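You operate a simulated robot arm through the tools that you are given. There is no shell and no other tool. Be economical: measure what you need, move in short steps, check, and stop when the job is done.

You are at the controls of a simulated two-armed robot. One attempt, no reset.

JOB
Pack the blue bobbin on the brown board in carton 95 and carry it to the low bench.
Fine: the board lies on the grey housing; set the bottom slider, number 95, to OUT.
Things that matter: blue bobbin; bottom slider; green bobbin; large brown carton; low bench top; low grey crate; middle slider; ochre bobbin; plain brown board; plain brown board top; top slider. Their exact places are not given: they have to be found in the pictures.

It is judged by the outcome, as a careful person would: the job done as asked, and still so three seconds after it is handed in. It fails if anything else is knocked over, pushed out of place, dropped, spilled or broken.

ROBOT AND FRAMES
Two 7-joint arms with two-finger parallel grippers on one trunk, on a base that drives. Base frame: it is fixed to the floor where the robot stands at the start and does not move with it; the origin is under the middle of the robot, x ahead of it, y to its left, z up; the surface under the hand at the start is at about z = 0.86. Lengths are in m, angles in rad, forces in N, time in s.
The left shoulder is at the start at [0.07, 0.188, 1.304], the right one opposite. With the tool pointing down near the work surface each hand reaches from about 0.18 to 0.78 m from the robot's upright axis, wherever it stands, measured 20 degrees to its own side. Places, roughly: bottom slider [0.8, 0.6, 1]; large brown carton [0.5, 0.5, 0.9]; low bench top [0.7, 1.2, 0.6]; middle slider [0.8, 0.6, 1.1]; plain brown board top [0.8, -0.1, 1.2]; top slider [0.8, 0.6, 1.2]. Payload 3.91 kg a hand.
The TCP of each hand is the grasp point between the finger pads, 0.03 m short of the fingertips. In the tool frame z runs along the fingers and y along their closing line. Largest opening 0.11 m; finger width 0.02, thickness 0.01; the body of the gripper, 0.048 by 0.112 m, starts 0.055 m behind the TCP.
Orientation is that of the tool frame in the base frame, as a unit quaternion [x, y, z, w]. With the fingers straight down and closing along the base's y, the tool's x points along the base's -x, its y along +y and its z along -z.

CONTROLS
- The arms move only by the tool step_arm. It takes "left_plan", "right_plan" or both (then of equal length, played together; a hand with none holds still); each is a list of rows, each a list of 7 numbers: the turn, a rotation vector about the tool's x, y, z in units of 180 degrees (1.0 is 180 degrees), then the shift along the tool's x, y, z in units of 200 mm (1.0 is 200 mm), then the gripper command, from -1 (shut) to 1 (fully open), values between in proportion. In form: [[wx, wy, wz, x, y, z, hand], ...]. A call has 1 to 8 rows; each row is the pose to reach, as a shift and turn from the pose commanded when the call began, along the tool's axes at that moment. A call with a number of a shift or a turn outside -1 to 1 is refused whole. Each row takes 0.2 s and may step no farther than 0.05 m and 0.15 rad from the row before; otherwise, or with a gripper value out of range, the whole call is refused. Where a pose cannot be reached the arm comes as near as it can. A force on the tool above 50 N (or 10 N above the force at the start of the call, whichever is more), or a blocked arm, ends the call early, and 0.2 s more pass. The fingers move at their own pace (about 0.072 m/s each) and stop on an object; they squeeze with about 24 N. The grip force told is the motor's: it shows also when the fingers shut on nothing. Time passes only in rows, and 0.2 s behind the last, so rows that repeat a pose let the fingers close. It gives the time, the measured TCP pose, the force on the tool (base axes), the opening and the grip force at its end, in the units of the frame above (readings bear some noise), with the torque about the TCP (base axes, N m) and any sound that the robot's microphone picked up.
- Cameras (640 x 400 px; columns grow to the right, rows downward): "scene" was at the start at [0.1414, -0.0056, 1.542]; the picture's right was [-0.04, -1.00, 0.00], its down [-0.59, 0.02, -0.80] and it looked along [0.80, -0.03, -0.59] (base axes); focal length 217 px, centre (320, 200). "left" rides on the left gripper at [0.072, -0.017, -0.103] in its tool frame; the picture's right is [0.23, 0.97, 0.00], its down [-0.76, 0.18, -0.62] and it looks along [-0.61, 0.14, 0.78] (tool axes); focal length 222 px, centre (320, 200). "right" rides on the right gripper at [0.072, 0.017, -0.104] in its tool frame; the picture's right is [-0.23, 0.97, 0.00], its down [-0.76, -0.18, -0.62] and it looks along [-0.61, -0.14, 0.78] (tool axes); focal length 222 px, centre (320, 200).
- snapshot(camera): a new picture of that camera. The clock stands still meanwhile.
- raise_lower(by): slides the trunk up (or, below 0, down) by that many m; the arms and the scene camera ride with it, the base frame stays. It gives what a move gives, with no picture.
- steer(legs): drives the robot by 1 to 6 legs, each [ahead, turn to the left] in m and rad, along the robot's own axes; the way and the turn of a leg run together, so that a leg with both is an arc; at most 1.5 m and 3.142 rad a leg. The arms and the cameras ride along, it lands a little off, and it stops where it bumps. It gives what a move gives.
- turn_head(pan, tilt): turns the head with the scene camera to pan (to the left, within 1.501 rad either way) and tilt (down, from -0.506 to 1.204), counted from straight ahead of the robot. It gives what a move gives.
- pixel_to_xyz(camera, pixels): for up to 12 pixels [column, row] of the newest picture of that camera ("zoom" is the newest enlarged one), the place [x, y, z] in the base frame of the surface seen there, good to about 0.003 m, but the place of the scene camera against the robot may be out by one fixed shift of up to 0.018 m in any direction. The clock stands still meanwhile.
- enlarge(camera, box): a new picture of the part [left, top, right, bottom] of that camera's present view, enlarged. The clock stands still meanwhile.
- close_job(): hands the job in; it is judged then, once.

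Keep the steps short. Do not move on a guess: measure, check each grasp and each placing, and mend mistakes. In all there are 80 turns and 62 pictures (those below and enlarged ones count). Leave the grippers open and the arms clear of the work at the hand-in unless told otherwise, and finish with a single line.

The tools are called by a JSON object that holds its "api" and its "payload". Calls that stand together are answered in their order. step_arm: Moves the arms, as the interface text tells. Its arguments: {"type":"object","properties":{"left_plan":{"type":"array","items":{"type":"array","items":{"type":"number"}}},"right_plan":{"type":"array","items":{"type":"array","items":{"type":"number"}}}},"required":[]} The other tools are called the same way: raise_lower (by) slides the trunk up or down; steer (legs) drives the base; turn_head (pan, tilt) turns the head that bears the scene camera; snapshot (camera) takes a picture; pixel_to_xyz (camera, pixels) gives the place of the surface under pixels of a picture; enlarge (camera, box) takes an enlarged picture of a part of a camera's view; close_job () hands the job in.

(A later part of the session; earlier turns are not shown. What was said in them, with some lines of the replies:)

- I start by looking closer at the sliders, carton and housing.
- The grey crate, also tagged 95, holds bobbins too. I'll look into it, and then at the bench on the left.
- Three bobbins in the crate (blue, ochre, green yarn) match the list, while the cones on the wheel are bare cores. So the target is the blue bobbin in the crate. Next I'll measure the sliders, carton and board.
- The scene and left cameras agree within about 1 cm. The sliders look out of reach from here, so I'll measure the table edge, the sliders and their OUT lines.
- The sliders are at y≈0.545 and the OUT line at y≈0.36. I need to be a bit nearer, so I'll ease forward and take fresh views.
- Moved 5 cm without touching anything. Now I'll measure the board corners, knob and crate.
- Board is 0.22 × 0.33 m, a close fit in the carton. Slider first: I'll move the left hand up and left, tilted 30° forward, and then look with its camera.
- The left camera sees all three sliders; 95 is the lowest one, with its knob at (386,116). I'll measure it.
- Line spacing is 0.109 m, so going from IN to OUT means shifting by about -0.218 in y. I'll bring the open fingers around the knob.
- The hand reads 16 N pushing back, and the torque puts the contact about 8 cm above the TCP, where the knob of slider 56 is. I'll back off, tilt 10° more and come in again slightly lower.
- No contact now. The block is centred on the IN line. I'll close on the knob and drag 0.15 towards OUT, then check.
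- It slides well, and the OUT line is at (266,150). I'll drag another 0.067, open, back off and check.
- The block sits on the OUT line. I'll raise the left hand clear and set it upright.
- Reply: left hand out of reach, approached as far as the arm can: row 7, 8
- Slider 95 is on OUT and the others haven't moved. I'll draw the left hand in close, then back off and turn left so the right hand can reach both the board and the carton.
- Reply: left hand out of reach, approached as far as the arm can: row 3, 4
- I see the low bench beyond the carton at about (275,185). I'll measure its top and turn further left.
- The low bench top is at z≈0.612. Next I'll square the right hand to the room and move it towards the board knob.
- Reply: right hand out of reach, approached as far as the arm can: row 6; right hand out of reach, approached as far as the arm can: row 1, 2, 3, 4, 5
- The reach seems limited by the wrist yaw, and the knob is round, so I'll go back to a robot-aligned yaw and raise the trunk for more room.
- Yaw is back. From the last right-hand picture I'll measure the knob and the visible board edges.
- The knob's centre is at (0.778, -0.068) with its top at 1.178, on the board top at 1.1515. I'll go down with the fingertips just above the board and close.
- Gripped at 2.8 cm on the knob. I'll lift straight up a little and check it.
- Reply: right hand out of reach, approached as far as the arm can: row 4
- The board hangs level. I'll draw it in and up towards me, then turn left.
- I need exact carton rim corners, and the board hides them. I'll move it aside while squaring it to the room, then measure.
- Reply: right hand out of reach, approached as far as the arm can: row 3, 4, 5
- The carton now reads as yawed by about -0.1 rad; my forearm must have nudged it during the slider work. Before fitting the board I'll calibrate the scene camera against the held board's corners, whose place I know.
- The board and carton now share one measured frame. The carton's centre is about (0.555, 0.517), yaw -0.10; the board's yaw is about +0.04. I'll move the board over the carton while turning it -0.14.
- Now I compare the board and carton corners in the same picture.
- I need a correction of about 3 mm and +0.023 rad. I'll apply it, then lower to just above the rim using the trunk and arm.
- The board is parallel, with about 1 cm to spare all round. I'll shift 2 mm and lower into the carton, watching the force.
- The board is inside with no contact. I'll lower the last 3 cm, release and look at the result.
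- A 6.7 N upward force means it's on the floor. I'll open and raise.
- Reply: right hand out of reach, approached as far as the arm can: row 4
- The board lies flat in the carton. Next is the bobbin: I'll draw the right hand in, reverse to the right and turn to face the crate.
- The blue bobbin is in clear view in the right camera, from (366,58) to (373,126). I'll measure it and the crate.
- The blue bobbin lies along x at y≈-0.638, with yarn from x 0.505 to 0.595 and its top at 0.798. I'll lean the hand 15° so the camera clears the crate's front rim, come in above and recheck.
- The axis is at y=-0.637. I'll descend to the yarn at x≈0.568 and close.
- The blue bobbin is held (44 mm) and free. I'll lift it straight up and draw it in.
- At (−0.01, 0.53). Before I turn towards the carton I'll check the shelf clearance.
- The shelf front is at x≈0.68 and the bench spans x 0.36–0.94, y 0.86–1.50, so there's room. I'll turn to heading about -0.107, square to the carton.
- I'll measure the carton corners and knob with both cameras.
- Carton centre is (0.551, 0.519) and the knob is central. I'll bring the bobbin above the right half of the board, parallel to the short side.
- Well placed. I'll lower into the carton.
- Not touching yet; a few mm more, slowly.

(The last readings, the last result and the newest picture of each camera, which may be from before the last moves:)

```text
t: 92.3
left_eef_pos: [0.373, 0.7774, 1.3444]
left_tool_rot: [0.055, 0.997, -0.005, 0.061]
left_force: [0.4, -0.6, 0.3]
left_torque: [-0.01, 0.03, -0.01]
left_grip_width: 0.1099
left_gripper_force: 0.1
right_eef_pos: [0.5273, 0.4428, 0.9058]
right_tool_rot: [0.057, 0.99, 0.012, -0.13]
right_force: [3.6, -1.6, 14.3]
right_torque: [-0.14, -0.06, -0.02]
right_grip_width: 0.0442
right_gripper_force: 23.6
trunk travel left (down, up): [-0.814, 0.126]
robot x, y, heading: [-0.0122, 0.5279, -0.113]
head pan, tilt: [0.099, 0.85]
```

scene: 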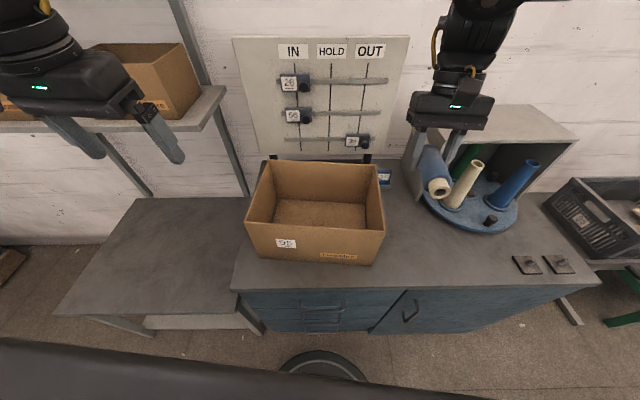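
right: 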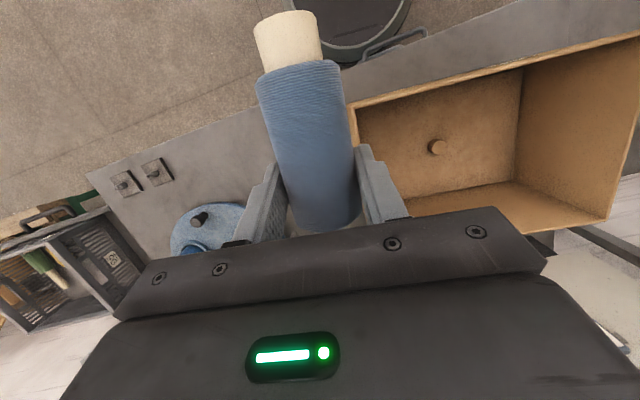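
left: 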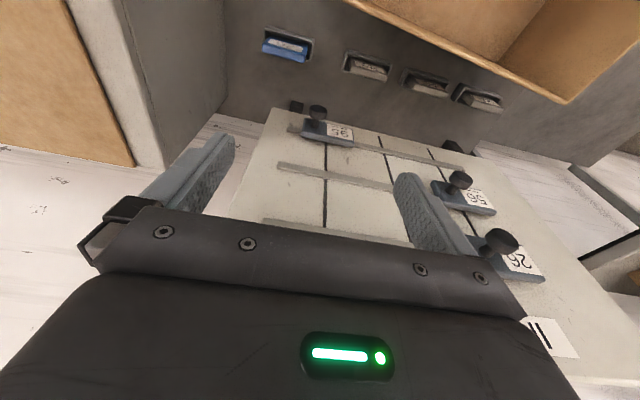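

14 N upward: it's resting. I'll open and raise.

{"api": "step_arm", "payload": {"right_plan": [[0, 0, 0, 0.003, 0, -0.01, -0.1], [0, 0, 0, 0.003, 0, -0.01, 0.3], [0, 0, 0, 0.003, 0, -0.01, 0.4], [0, 0, 0, 0.04, 0, -0.15, 0.4], [0, 0, 0, 0.1, 0, -0.38, 0.4], [0, 0, 0, 0.16, 0, -0.6, 0.4], [0, 0, 0, 0.22, 0, -0.82, 0.4], [0, 0, 0, 0.26, 0, -0.97, 0.4]]}}

{"api": "step_arm", "payload": {"right_plan": [[0, -0.02, 0, 0.06, 0, -0.22, 0.4], [0, -0.04, 0, 0.12, 0, -0.45, 0.4], [0, -0.062, 0, 0.18, 0, -0.6, 0.4], [0, -0.0833, 0, 0.2, 0, -0.7, 0.4]]}}

{"api": "snapshot", "payload": {"camera": "right"}}

```text
t: 94.1
left_eef_pos: [0.3726, 0.7784, 1.3436]
left_tool_rot: [0.054, 0.997, -0.004, 0.061]
left_force: [-0.3, -0.7, -0.8]
left_torque: [0.01, 0.0, 0.0]
left_grip_width: 0.1101
left_gripper_force: 0.1
right_eef_pos: [0.5261, 0.4434, 1.1064]
right_tool_rot: [0.057, 0.99, 0.012, -0.131]
right_force: [-0.8, -0.3, -0.8]
right_torque: [-0.01, -0.01, 0.04]
right_grip_width: 0.077
right_gripper_force: 0.1
trunk travel left (down, up): [-0.814, 0.126]
robot x, y, heading: [-0.0077, 0.5284, -0.118]
head pan, tilt: [0.099, 0.85]
```

```text
t: 95.1
left_eef_pos: [0.372, 0.7775, 1.3446]
left_tool_rot: [0.054, 0.997, -0.004, 0.06]
left_force: [0.0, -0.8, -0.5]
left_torque: [0.01, -0.03, -0.02]
left_grip_width: 0.1102
left_gripper_force: 0.0
right_eef_pos: [0.5238, 0.4408, 1.2516]
right_tool_rot: [0.058, 0.998, 0.004, -0.001]
right_force: [0.1, 0.6, 0.3]
right_torque: [-0.05, -0.01, 0.03]
right_grip_width: 0.077
right_gripper_force: 0.0
trunk travel left (down, up): [-0.814, 0.126]
robot x, y, heading: [-0.01, 0.5275, -0.121]
head pan, tilt: [0.099, 0.85]
```

```text
16 pictures are left
```

right: 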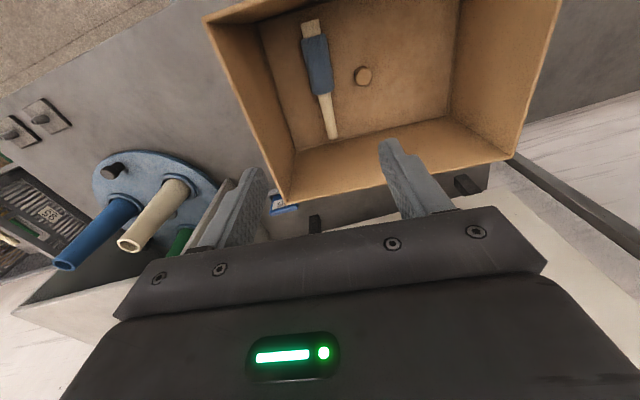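

The blue bobbin lies on the board beside the knob. Next I'll bring both open hands above the carton's left and right walls.

{"api": "step_arm", "payload": {"left_plan": [[0, 0.0064, 0, -0.156, -0.053, 0.14, 1], [0, 0.0128, 0, -0.312, -0.107, 0.28, 1], [0, 0.0192, 0, -0.468, -0.16, 0.42, 1], [0, 0.0255, 0, -0.623, -0.213, 0.56, 1], [0, 0.032, 0, -0.779, -0.267, 0.7, 1], [0, 0.0383, 0, -0.935, -0.32, 0.84, 1], [0, 0.0383, 0, -0.935, -0.32, 0.84, 1]], "right_plan": [[0, 0, 0, -0.02, -0.08, 0.05, 0.6], [0, 0, 0, -0.04, -0.16, 0.1, 1], [0, 0, 0, -0.06, -0.24, 0.15, 1], [0, 0, 0, -0.08, -0.32, 0.2, 1], [0, 0, 0, -0.1, -0.4, 0.25, 1], [0, 0, 0, -0.1, -0.46, 0.25, 1], [0, 0, 0, -0.1, -0.46, 0.25, 1]]}}

{"api": "turn_head", "payload": {"pan": 0.1, "tilt": 0.8}}

{"api": "enlarge", "payload": {"camera": "scene", "box": [200, 60, 440, 260]}}

```text
t: 96.7
left_eef_pos: [0.5715, 0.6894, 1.1999]
left_tool_rot: [0.055, 0.998, -0.001, 0.0]
left_force: [0.5, 0.1, 1.2]
left_torque: [-0.03, 0.01, 0.0]
left_grip_width: 0.1097
left_gripper_force: 0.0
right_eef_pos: [0.5333, 0.3473, 1.2011]
right_tool_rot: [0.058, 0.998, 0.004, -0.001]
right_force: [-0.7, 0.0, 0.5]
right_torque: [0.01, 0.0, 0.0]
right_grip_width: 0.1101
right_gripper_force: 0.1
trunk travel left (down, up): [-0.814, 0.126]
robot x, y, heading: [-0.0071, 0.5267, -0.114]
head pan, tilt: [0.099, 0.85]
```

```text
t: 97.3
left_eef_pos: [0.5696, 0.6894, 1.199]
left_tool_rot: [0.055, 0.998, -0.001, 0.0]
left_force: [0.5, 0.2, -1.1]
left_torque: [-0.01, 0.02, 0.0]
left_grip_width: 0.11
left_gripper_force: 0.0
right_eef_pos: [0.5339, 0.3478, 1.2026]
right_tool_rot: [0.058, 0.998, 0.005, -0.001]
right_force: [-0.2, 1.3, 0.2]
right_torque: [0.0, -0.02, 0.01]
right_grip_width: 0.1101
right_gripper_force: 0.1
trunk travel left (down, up): [-0.814, 0.126]
robot x, y, heading: [-0.0073, 0.5256, -0.12]
head pan, tilt: [0.099, 0.799]
```

```text
2.00 times, centred on (320, 160) of scene
```

zoom: 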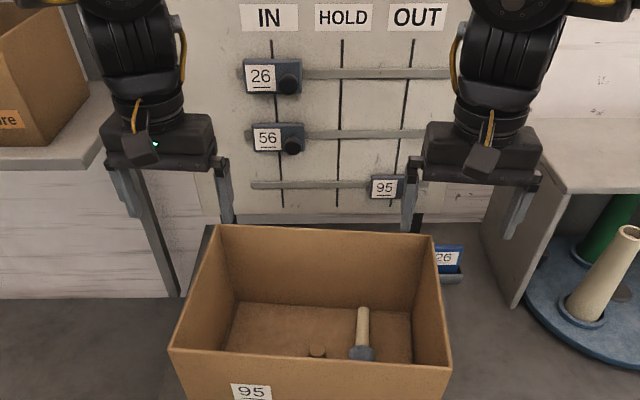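

Both hands are over the walls. I'll lower them so the fingers straddle the rims.

{"api": "step_arm", "payload": {"left_plan": [[0, 0, 0, 0, 0, 0.2, 1], [0, 0, 0, 0, 0, 0.4, 1], [0, 0, 0, 0, 0, 0.6, 1], [0, 0, 0, 0, 0, 0.81, 1], [0, 0, 0, 0, 0, 0.81, 1]], "right_plan": [[0, 0, 0, 0, 0, 0.2, 1], [0, 0, 0, 0, 0, 0.4, 1], [0, 0, 0, 0, 0, 0.6, 1], [0, 0, 0, 0, 0, 0.825, 1], [0, 0, 0, 0, 0, 0.825, 1]]}}

{"api": "snapshot", "payload": {"camera": "left"}}

{"api": "snapshot", "payload": {"camera": "right"}}

```text
t: 98.5
left_eef_pos: [0.5703, 0.6891, 1.0379]
left_tool_rot: [0.055, 0.998, -0.001, 0.002]
left_force: [-0.4, 0.5, 0.3]
left_torque: [-0.02, -0.03, -0.02]
left_grip_width: 0.1099
left_gripper_force: 0.0
right_eef_pos: [0.5337, 0.3492, 1.0351]
right_tool_rot: [0.058, 0.998, 0.004, -0.001]
right_force: [0.8, 0.1, 0.9]
right_torque: [0.02, 0.0, -0.01]
right_grip_width: 0.11
right_gripper_force: 0.1
trunk travel left (down, up): [-0.814, 0.126]
robot x, y, heading: [-0.0086, 0.5277, -0.114]
head pan, tilt: [0.099, 0.799]
```

```text
14 pictures are left
```

left: 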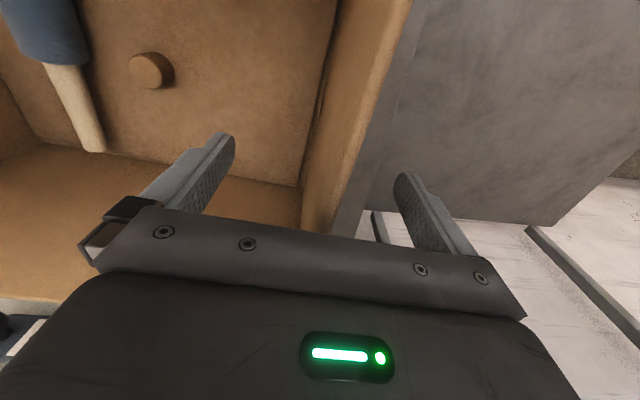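

```text
13 pictures are left
```

right: 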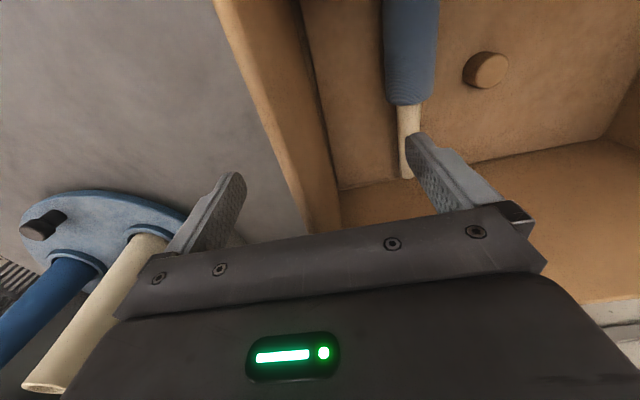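

Each wall sits between its fingers. I'll close both hands together.

{"api": "step_arm", "payload": {"left_plan": [[0, 0, 0, 0, 0, 0, 0], [0, 0, 0, 0, 0, 0, -1], [0, 0, 0, 0, 0, 0, -1], [0, 0, 0, 0, 0, 0, -1], [0, 0, 0, 0, 0, 0, -1], [0, 0, 0, 0, 0, 0, -1]], "right_plan": [[0, 0, 0, 0, 0, 0, 0], [0, 0, 0, 0, 0, 0, -1], [0, 0, 0, 0, 0, 0, -1], [0, 0, 0, 0, 0, 0, -1], [0, 0, 0, 0, 0, 0, -1], [0, 0, 0, 0, 0, 0, -1]]}}

{"api": "raise_lower", "payload": {"by": 0.03}}

{"api": "snapshot", "payload": {"camera": "scene"}}

```text
t: 100.0
left_eef_pos: [0.5711, 0.6941, 1.0375]
left_tool_rot: [0.052, 0.999, 0.005, 0.001]
left_force: [9.5, 47.3, 4.1]
left_torque: [-0.86, -0.59, 0.26]
left_grip_width: 0.0082
left_gripper_force: 24.0
right_eef_pos: [0.5336, 0.3447, 1.0347]
right_tool_rot: [0.06, 0.998, -0.002, -0.002]
right_force: [-5.7, -47.4, 5.3]
right_torque: [0.39, -0.78, 0.5]
right_grip_width: 0.0076
right_gripper_force: 23.7
trunk travel left (down, up): [-0.814, 0.126]
robot x, y, heading: [-0.0137, 0.527, -0.117]
head pan, tilt: [0.099, 0.799]
```

```text
t: 100.7
left_eef_pos: [0.5702, 0.6948, 1.0663]
left_tool_rot: [0.052, 0.999, 0.005, -0.001]
left_force: [7.7, 48.4, -0.8]
left_torque: [-0.86, 0.2, 0.29]
left_grip_width: 0.0082
left_gripper_force: 23.9
right_eef_pos: [0.534, 0.3446, 1.0643]
right_tool_rot: [0.061, 0.998, -0.002, -0.004]
right_force: [-7.4, -47.5, -3.8]
right_torque: [0.6, -0.18, 0.45]
right_grip_width: 0.0081
right_gripper_force: 23.6
trunk travel left (down, up): [-0.844, 0.096]
robot x, y, heading: [-0.0109, 0.5289, -0.113]
head pan, tilt: [0.099, 0.799]
```

```text
12 pictures are left
```

scene: 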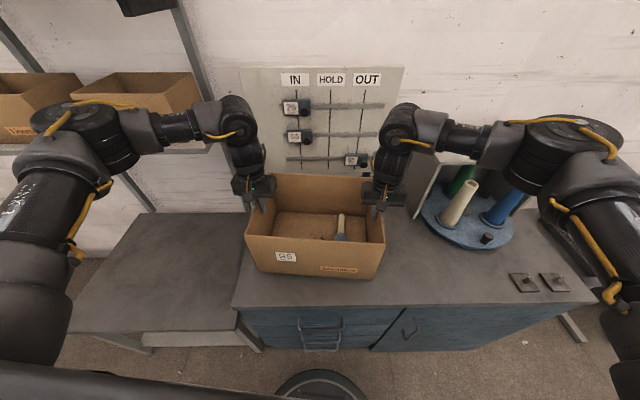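

It lifts, but the hands squeeze inward at 47 N because they're 1 cm too close together. I'll relax each outward by 5 mm, then raise further.

{"api": "step_arm", "payload": {"left_plan": [[0, 0, 0, 0, 0.012, 0, -1], [0, 0, 0, 0, 0.025, 0, -1], [0, 0, 0, 0, 0.025, 0, -1]], "right_plan": [[0, 0, 0, 0, -0.012, 0, -1], [0, 0, 0, 0, -0.025, 0, -1], [0, 0, 0, 0, -0.025, 0, -1]]}}

{"api": "raise_lower", "payload": {"by": 0.09}}

```text
t: 101.5
left_eef_pos: [0.5715, 0.6955, 1.0671]
left_tool_rot: [0.054, 0.999, 0.001, -0.001]
left_force: [6.4, 27.1, 0.5]
left_torque: [-0.2, 0.35, 0.5]
left_grip_width: 0.0063
left_gripper_force: 23.8
right_eef_pos: [0.5333, 0.3432, 1.0652]
right_tool_rot: [0.058, 0.998, 0.001, -0.002]
right_force: [-6.7, -26.9, -4.8]
right_torque: [-0.55, -0.3, 0.55]
right_grip_width: 0.0064
right_gripper_force: 24.1
trunk travel left (down, up): [-0.844, 0.096]
robot x, y, heading: [-0.007, 0.5244, -0.112]
head pan, tilt: [0.099, 0.799]
```

```text
t: 102.8
left_eef_pos: [0.5717, 0.6954, 1.1572]
left_tool_rot: [0.055, 0.998, 0.0, -0.001]
left_force: [5.7, 22.9, 0.5]
left_torque: [-0.14, 0.0, 0.48]
left_grip_width: 0.0062
left_gripper_force: 24.7
right_eef_pos: [0.5336, 0.3444, 1.1541]
right_tool_rot: [0.058, 0.998, 0.003, -0.003]
right_force: [-5.1, -23.0, -4.3]
right_torque: [-0.62, 0.11, 0.44]
right_grip_width: 0.006
right_gripper_force: 24.0
trunk travel left (down, up): [-0.934, 0.006]
robot x, y, heading: [-0.016, 0.5287, -0.113]
head pan, tilt: [0.099, 0.799]
```

The carton is held at z≈+0.12. I'll back away first, then check the carton.

{"api": "steer", "payload": {"legs": [[-0.32, 0]]}}

{"api": "snapshot", "payload": {"camera": "scene"}}

```text
t: 104.9
left_eef_pos: [0.2549, 0.7313, 1.1566]
left_tool_rot: [0.055, 0.998, 0.0, -0.001]
left_force: [5.0, 23.2, 0.3]
left_torque: [-0.13, 0.06, 0.49]
left_grip_width: 0.0062
left_gripper_force: 24.5
right_eef_pos: [0.2165, 0.3793, 1.1532]
right_tool_rot: [0.059, 0.998, 0.003, -0.002]
right_force: [-5.7, -22.0, -5.6]
right_torque: [-0.66, 0.02, 0.47]
right_grip_width: 0.0062
right_gripper_force: 24.7
trunk travel left (down, up): [-0.934, 0.006]
robot x, y, heading: [-0.3309, 0.5645, -0.117]
head pan, tilt: [0.099, 0.799]
```

```text
11 pictures are left
```

scene: 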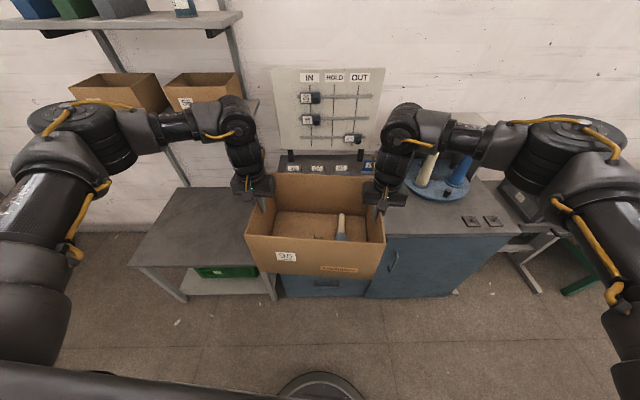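

All steady. Now turn left, drive along and turn back to face the bench.

{"api": "steer", "payload": {"legs": [[0, 1.688], [0.565, 0], [0, -1.571]]}}

{"api": "snapshot", "payload": {"camera": "scene"}}

```text
t: 116.0
left_eef_pos: [0.2332, 1.3565, 1.1572]
left_tool_rot: [0.002, 1.0, 0.0, 0.001]
left_force: [2.0, 2.5, 0.5]
left_torque: [0.01, 0.06, 0.52]
left_grip_width: 0.0061
left_gripper_force: 23.8
right_eef_pos: [0.231, 1.0035, 1.1546]
right_tool_rot: [0.006, 1.0, 0.002, -0.002]
right_force: [-2.4, -3.0, -3.6]
right_torque: [-0.74, -0.04, 0.49]
right_grip_width: 0.0063
right_gripper_force: 23.6
trunk travel left (down, up): [-0.934, 0.006]
robot x, y, heading: [-0.3269, 1.1311, -0.018]
head pan, tilt: [0.099, 0.799]
```

```text
10 pictures are left
```

scene: 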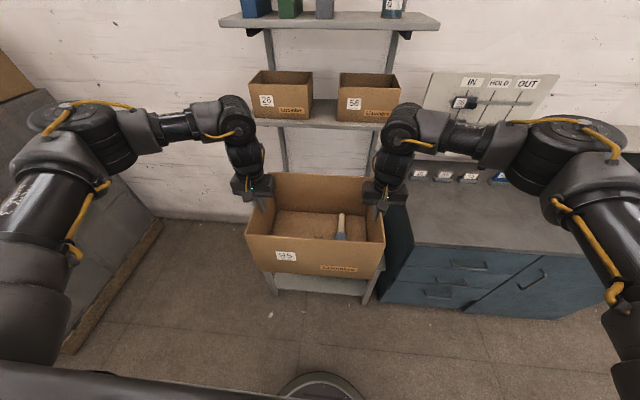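

Before I lower and go ahead, I'll check how high the arm links are against the table on the right and the shelf.

{"api": "pixel_to_xyz", "payload": {"camera": "scene", "pixels": [[575, 150], [575, 190], [520, 180], [440, 145], [400, 120], [610, 290], [405, 150], [236, 100], [240, 130], [300, 125], [390, 125], [290, 105]]}}

```text
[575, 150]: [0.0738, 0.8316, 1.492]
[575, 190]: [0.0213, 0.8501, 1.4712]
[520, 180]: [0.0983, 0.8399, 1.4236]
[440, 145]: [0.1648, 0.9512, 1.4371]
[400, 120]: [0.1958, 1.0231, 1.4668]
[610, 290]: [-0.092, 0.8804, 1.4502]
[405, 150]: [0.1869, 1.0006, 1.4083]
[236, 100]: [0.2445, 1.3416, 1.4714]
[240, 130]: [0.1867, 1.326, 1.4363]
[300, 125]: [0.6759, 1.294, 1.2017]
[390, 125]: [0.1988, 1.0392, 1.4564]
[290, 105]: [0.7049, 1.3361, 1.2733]
```

The links stay clear. I'll lower 0.33 (carton bottom about 4 cm above the bench) and drive ahead 0.30.

{"api": "raise_lower", "payload": {"by": -0.32}}

{"api": "steer", "payload": {"legs": [[0.3, 0]]}}

{"api": "snapshot", "payload": {"camera": "scene"}}

```text
t: 119.2
left_eef_pos: [0.2337, 1.3563, 0.8363]
left_tool_rot: [0.002, 1.0, 0.0, 0.0]
left_force: [2.7, -0.4, -0.1]
left_torque: [0.02, 0.0, 0.48]
left_grip_width: 0.0058
left_gripper_force: 23.8
right_eef_pos: [0.2318, 1.0035, 0.8343]
right_tool_rot: [0.005, 1.0, 0.002, -0.002]
right_force: [-3.5, -0.3, -4.3]
right_torque: [-0.74, -0.03, 0.5]
right_grip_width: 0.0062
right_gripper_force: 23.7
trunk travel left (down, up): [-0.614, 0.326]
robot x, y, heading: [-0.3302, 1.1275, -0.011]
head pan, tilt: [0.099, 0.799]
```

```text
t: 121.2
left_eef_pos: [0.533, 1.3538, 0.837]
left_tool_rot: [0.003, 1.0, 0.0, 0.0]
left_force: [2.0, -0.6, -0.7]
left_torque: [0.06, 0.03, 0.49]
left_grip_width: 0.006
left_gripper_force: 24.4
right_eef_pos: [0.531, 0.9991, 0.8348]
right_tool_rot: [0.006, 1.0, 0.003, -0.003]
right_force: [-3.1, 1.7, -4.2]
right_torque: [-0.74, -0.01, 0.48]
right_grip_width: 0.0059
right_gripper_force: 24.0
trunk travel left (down, up): [-0.614, 0.326]
robot x, y, heading: [-0.0299, 1.1278, -0.012]
head pan, tilt: [0.099, 0.799]
```

```text
9 pictures are left
```

scene: 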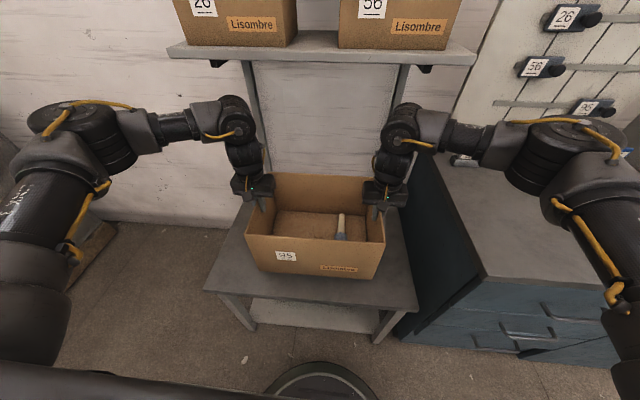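

The carton is over the bench, its bottom about 5 cm above it. I'll lower gently.

{"api": "raise_lower", "payload": {"by": -0.045}}

{"api": "raise_lower", "payload": {"by": -0.007}}

```text
t: 122.1
left_eef_pos: [0.5316, 1.3534, 0.7926]
left_tool_rot: [0.004, 1.0, 0.0, 0.001]
left_force: [3.2, -1.0, -1.7]
left_torque: [0.15, 0.04, 0.48]
left_grip_width: 0.0061
left_gripper_force: 23.6
right_eef_pos: [0.5307, 0.9985, 0.7898]
right_tool_rot: [0.006, 1.0, 0.003, -0.002]
right_force: [-2.9, 1.1, -3.9]
right_torque: [-0.61, -0.03, 0.51]
right_grip_width: 0.0063
right_gripper_force: 24.5
trunk travel left (down, up): [-0.569, 0.371]
robot x, y, heading: [-0.0297, 1.1237, -0.013]
head pan, tilt: [0.099, 0.799]
```

```text
t: 122.7
left_eef_pos: [0.5332, 1.3526, 0.7848]
left_tool_rot: [0.003, 1.0, 0.0, 0.001]
left_force: [3.1, -0.6, -0.8]
left_torque: [0.16, -0.2, 0.47]
left_grip_width: 0.0059
left_gripper_force: 23.8
right_eef_pos: [0.5306, 0.9984, 0.7813]
right_tool_rot: [0.006, 1.0, 0.003, -0.002]
right_force: [-2.5, 1.1, -3.5]
right_torque: [-0.66, 0.25, 0.48]
right_grip_width: 0.0063
right_gripper_force: 24.3
trunk travel left (down, up): [-0.562, 0.378]
robot x, y, heading: [-0.0299, 1.1241, -0.012]
head pan, tilt: [0.099, 0.799]
```

{"api": "raise_lower", "payload": {"by": -0.004}}

```text
t: 123.2
left_eef_pos: [0.5328, 1.353, 0.781]
left_tool_rot: [0.003, 1.0, 0.0, 0.001]
left_force: [2.7, -0.8, -0.7]
left_torque: [0.14, -0.27, 0.5]
left_grip_width: 0.0061
left_gripper_force: 24.4
right_eef_pos: [0.5292, 0.999, 0.7782]
right_tool_rot: [0.007, 1.0, 0.003, -0.003]
right_force: [-2.3, 0.7, -4.5]
right_torque: [-0.66, 0.28, 0.5]
right_grip_width: 0.006
right_gripper_force: 24.3
trunk travel left (down, up): [-0.558, 0.382]
robot x, y, heading: [-0.0313, 1.1259, -0.011]
head pan, tilt: [0.099, 0.799]
```

{"api": "enlarge", "payload": {"camera": "scene", "box": [190, 150, 430, 350]}}

{"api": "pixel_to_xyz", "payload": {"camera": "zoom", "pixels": [[115, 170], [390, 185], [145, 240], [360, 257], [250, 245], [250, 268], [250, 180], [200, 135], [320, 175], [160, 255]]}}

```text
2.00 times, centred on (310, 250) of scene
```

zoom: 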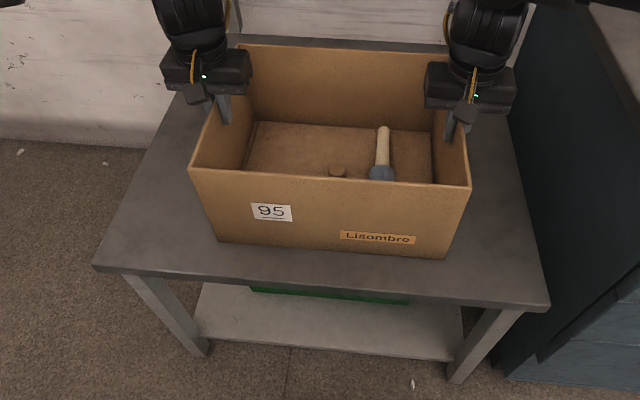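

```text
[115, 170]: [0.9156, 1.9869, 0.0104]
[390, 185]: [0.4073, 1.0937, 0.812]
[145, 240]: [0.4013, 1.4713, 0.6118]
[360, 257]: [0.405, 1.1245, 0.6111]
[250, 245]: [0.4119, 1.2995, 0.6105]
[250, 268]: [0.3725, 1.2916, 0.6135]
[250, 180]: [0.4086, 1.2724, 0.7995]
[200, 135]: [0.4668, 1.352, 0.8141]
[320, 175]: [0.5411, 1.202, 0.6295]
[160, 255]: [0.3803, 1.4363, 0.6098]
```

The carton is still about 6 mm above the bench. I'll lower the rest.

{"api": "raise_lower", "payload": {"by": -0.005}}

{"api": "raise_lower", "payload": {"by": -0.003}}

```text
t: 123.8
left_eef_pos: [0.5321, 1.3526, 0.777]
left_tool_rot: [0.003, 1.0, -0.001, 0.002]
left_force: [4.7, 1.4, 8.9]
left_torque: [0.02, 0.65, 0.5]
left_grip_width: 0.006
left_gripper_force: 23.9
right_eef_pos: [0.5296, 0.9986, 0.7745]
right_tool_rot: [0.006, 1.0, 0.003, -0.001]
right_force: [-0.4, -0.4, 6.8]
right_torque: [-0.89, 0.52, 0.47]
right_grip_width: 0.0064
right_gripper_force: 23.9
trunk travel left (down, up): [-0.553, 0.387]
robot x, y, heading: [-0.0279, 1.1241, -0.013]
head pan, tilt: [0.099, 0.799]
```

```text
t: 124.3
left_eef_pos: [0.5308, 1.3536, 0.777]
left_tool_rot: [0.003, 1.0, 0.0, 0.004]
left_force: [9.8, 3.6, 22.9]
left_torque: [0.13, 0.01, 0.45]
left_grip_width: 0.0064
left_gripper_force: 24.7
right_eef_pos: [0.5298, 0.9995, 0.774]
right_tool_rot: [0.007, 1.0, 0.004, 0.002]
right_force: [6.5, -1.0, 23.5]
right_torque: [-1.34, -0.05, 0.48]
right_grip_width: 0.0064
right_gripper_force: 23.8
trunk travel left (down, up): [-0.55, 0.39]
robot x, y, heading: [-0.0326, 1.1259, -0.014]
head pan, tilt: [0.099, 0.799]
```

Both hands read 23 N upward; it's down. I'll open, lift the hands clear and back away.

{"api": "step_arm", "payload": {"left_plan": [[0, 0, 0, 0, 0, -0.015, 0], [0, 0, 0, 0, 0, -0.015, 0.3], [0, 0, 0, 0, 0, -0.015, 0.3], [0, 0, 0, 0, 0, -0.015, 0.3], [0, 0, 0, 0, 0, -0.2, 0.3], [0, 0, 0, 0, 0, -0.4, 0.3], [0, 0, 0, 0, 0, -0.6, 0.3]], "right_plan": [[0, 0, 0, 0, 0, -0.015, 0], [0, 0, 0, 0, 0, -0.015, 0.3], [0, 0, 0, 0, 0, -0.015, 0.3], [0, 0, 0, 0, 0, -0.015, 0.3], [0, 0, 0, 0, 0, -0.2, 0.3], [0, 0, 0, 0, 0, -0.4, 0.3], [0, 0, 0, 0, 0, -0.6, 0.3]]}}

{"api": "snapshot", "payload": {"camera": "right"}}

```text
t: 125.9
left_eef_pos: [0.5293, 1.3533, 0.8946]
left_tool_rot: [0.002, 1.0, 0.0, 0.002]
left_force: [-0.2, 0.2, 0.3]
left_torque: [0.0, -0.02, 0.01]
left_grip_width: 0.0716
left_gripper_force: 0.0
right_eef_pos: [0.5285, 0.9973, 0.8925]
right_tool_rot: [0.006, 1.0, 0.002, -0.001]
right_force: [0.0, 0.1, 0.0]
right_torque: [-0.01, -0.05, 0.01]
right_grip_width: 0.0714
right_gripper_force: 0.0
trunk travel left (down, up): [-0.55, 0.39]
robot x, y, heading: [-0.0302, 1.1265, -0.011]
head pan, tilt: [0.099, 0.799]
```

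```text
7 pictures are left
```

right: 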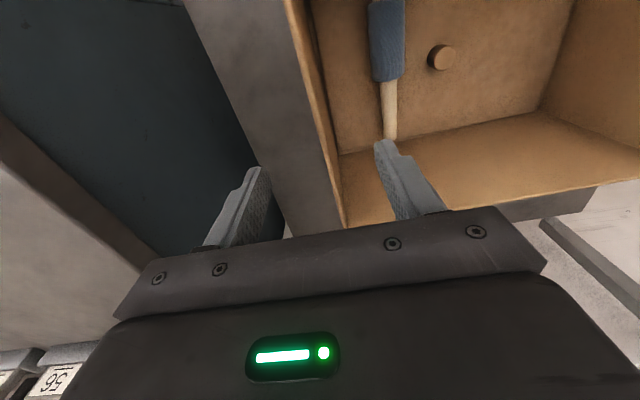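

Clear of the carton, and the bobbin is on the board. I'll back off, open fully and take a final look.

{"api": "steer", "payload": {"legs": [[-0.4, 0]]}}

{"api": "step_arm", "payload": {"left_plan": [[0, 0, 0, 0, 0, 0, 1], [0, 0, 0, 0, 0, 0, 1], [0, 0, 0, 0, 0, 0, 1]], "right_plan": [[0, 0, 0, 0, 0, 0, 1], [0, 0, 0, 0, 0, 0, 1], [0, 0, 0, 0, 0, 0, 1]]}}

{"api": "turn_head", "payload": {"pan": -0.15, "tilt": 0.5}}

{"api": "snapshot", "payload": {"camera": "scene"}}

{"api": "enlarge", "payload": {"camera": "scene", "box": [380, 90, 640, 290]}}

```text
t: 128.4
left_eef_pos: [0.1305, 1.3585, 0.8941]
left_tool_rot: [0.003, 1.0, 0.0, 0.001]
left_force: [-0.3, -1.2, 0.2]
left_torque: [-0.01, 0.0, -0.04]
left_grip_width: 0.0716
left_gripper_force: 0.0
right_eef_pos: [0.1279, 1.0034, 0.8914]
right_tool_rot: [0.006, 1.0, 0.003, -0.002]
right_force: [0.2, 0.1, 0.2]
right_torque: [-0.01, -0.01, 0.02]
right_grip_width: 0.0717
right_gripper_force: 0.1
trunk travel left (down, up): [-0.55, 0.39]
robot x, y, heading: [-0.4324, 1.1308, -0.012]
head pan, tilt: [0.099, 0.799]
```

```text
t: 129.2
left_eef_pos: [0.1278, 1.3577, 0.8935]
left_tool_rot: [0.003, 1.0, 0.0, 0.0]
left_force: [-0.5, 0.2, 0.4]
left_torque: [0.01, -0.02, 0.0]
left_grip_width: 0.1102
left_gripper_force: 0.1
right_eef_pos: [0.1285, 1.0037, 0.8906]
right_tool_rot: [0.006, 1.0, 0.003, -0.002]
right_force: [-0.5, -0.3, -0.3]
right_torque: [-0.02, 0.03, 0.0]
right_grip_width: 0.11
right_gripper_force: 0.0
trunk travel left (down, up): [-0.55, 0.39]
robot x, y, heading: [-0.4334, 1.1287, -0.014]
head pan, tilt: [0.099, 0.799]
```

```text
t: 130.0
left_eef_pos: [0.1286, 1.3578, 0.8948]
left_tool_rot: [0.002, 1.0, 0.0, 0.001]
left_force: [0.5, -0.3, 0.2]
left_torque: [0.04, -0.02, 0.01]
left_grip_width: 0.1102
left_gripper_force: 0.0
right_eef_pos: [0.128, 1.004, 0.8896]
right_tool_rot: [0.006, 1.0, 0.002, -0.002]
right_force: [-0.3, -1.0, 1.0]
right_torque: [0.0, -0.02, 0.0]
right_grip_width: 0.1101
right_gripper_force: 0.0
trunk travel left (down, up): [-0.55, 0.39]
robot x, y, heading: [-0.4305, 1.131, -0.006]
head pan, tilt: [-0.15, 0.499]
```

```text
6 pictures are left
```

scene: 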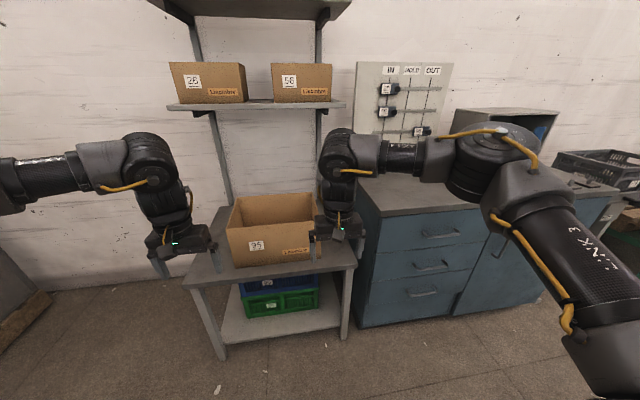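

```text
2.00 times, centred on (510, 190) of scene
```

zoom: 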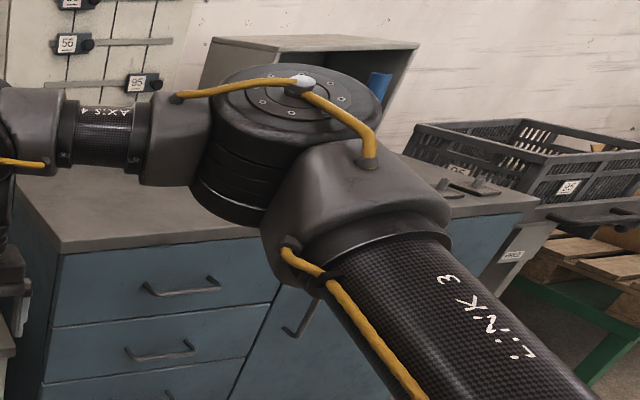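

Carton 95 stands on the low bench with the board and blue bobbin inside. Slider 95 is at OUT, and the other things look undisturbed. Handing in.

{"api": "close_job", "payload": {}}

```text
The job is handed in.
```

Carton 95, with the blue bobbin lying on the brown board inside it, is on the low bench and slider 95 is at OUT; I nudged the carton slightly on the table during the slider work, before packing it.
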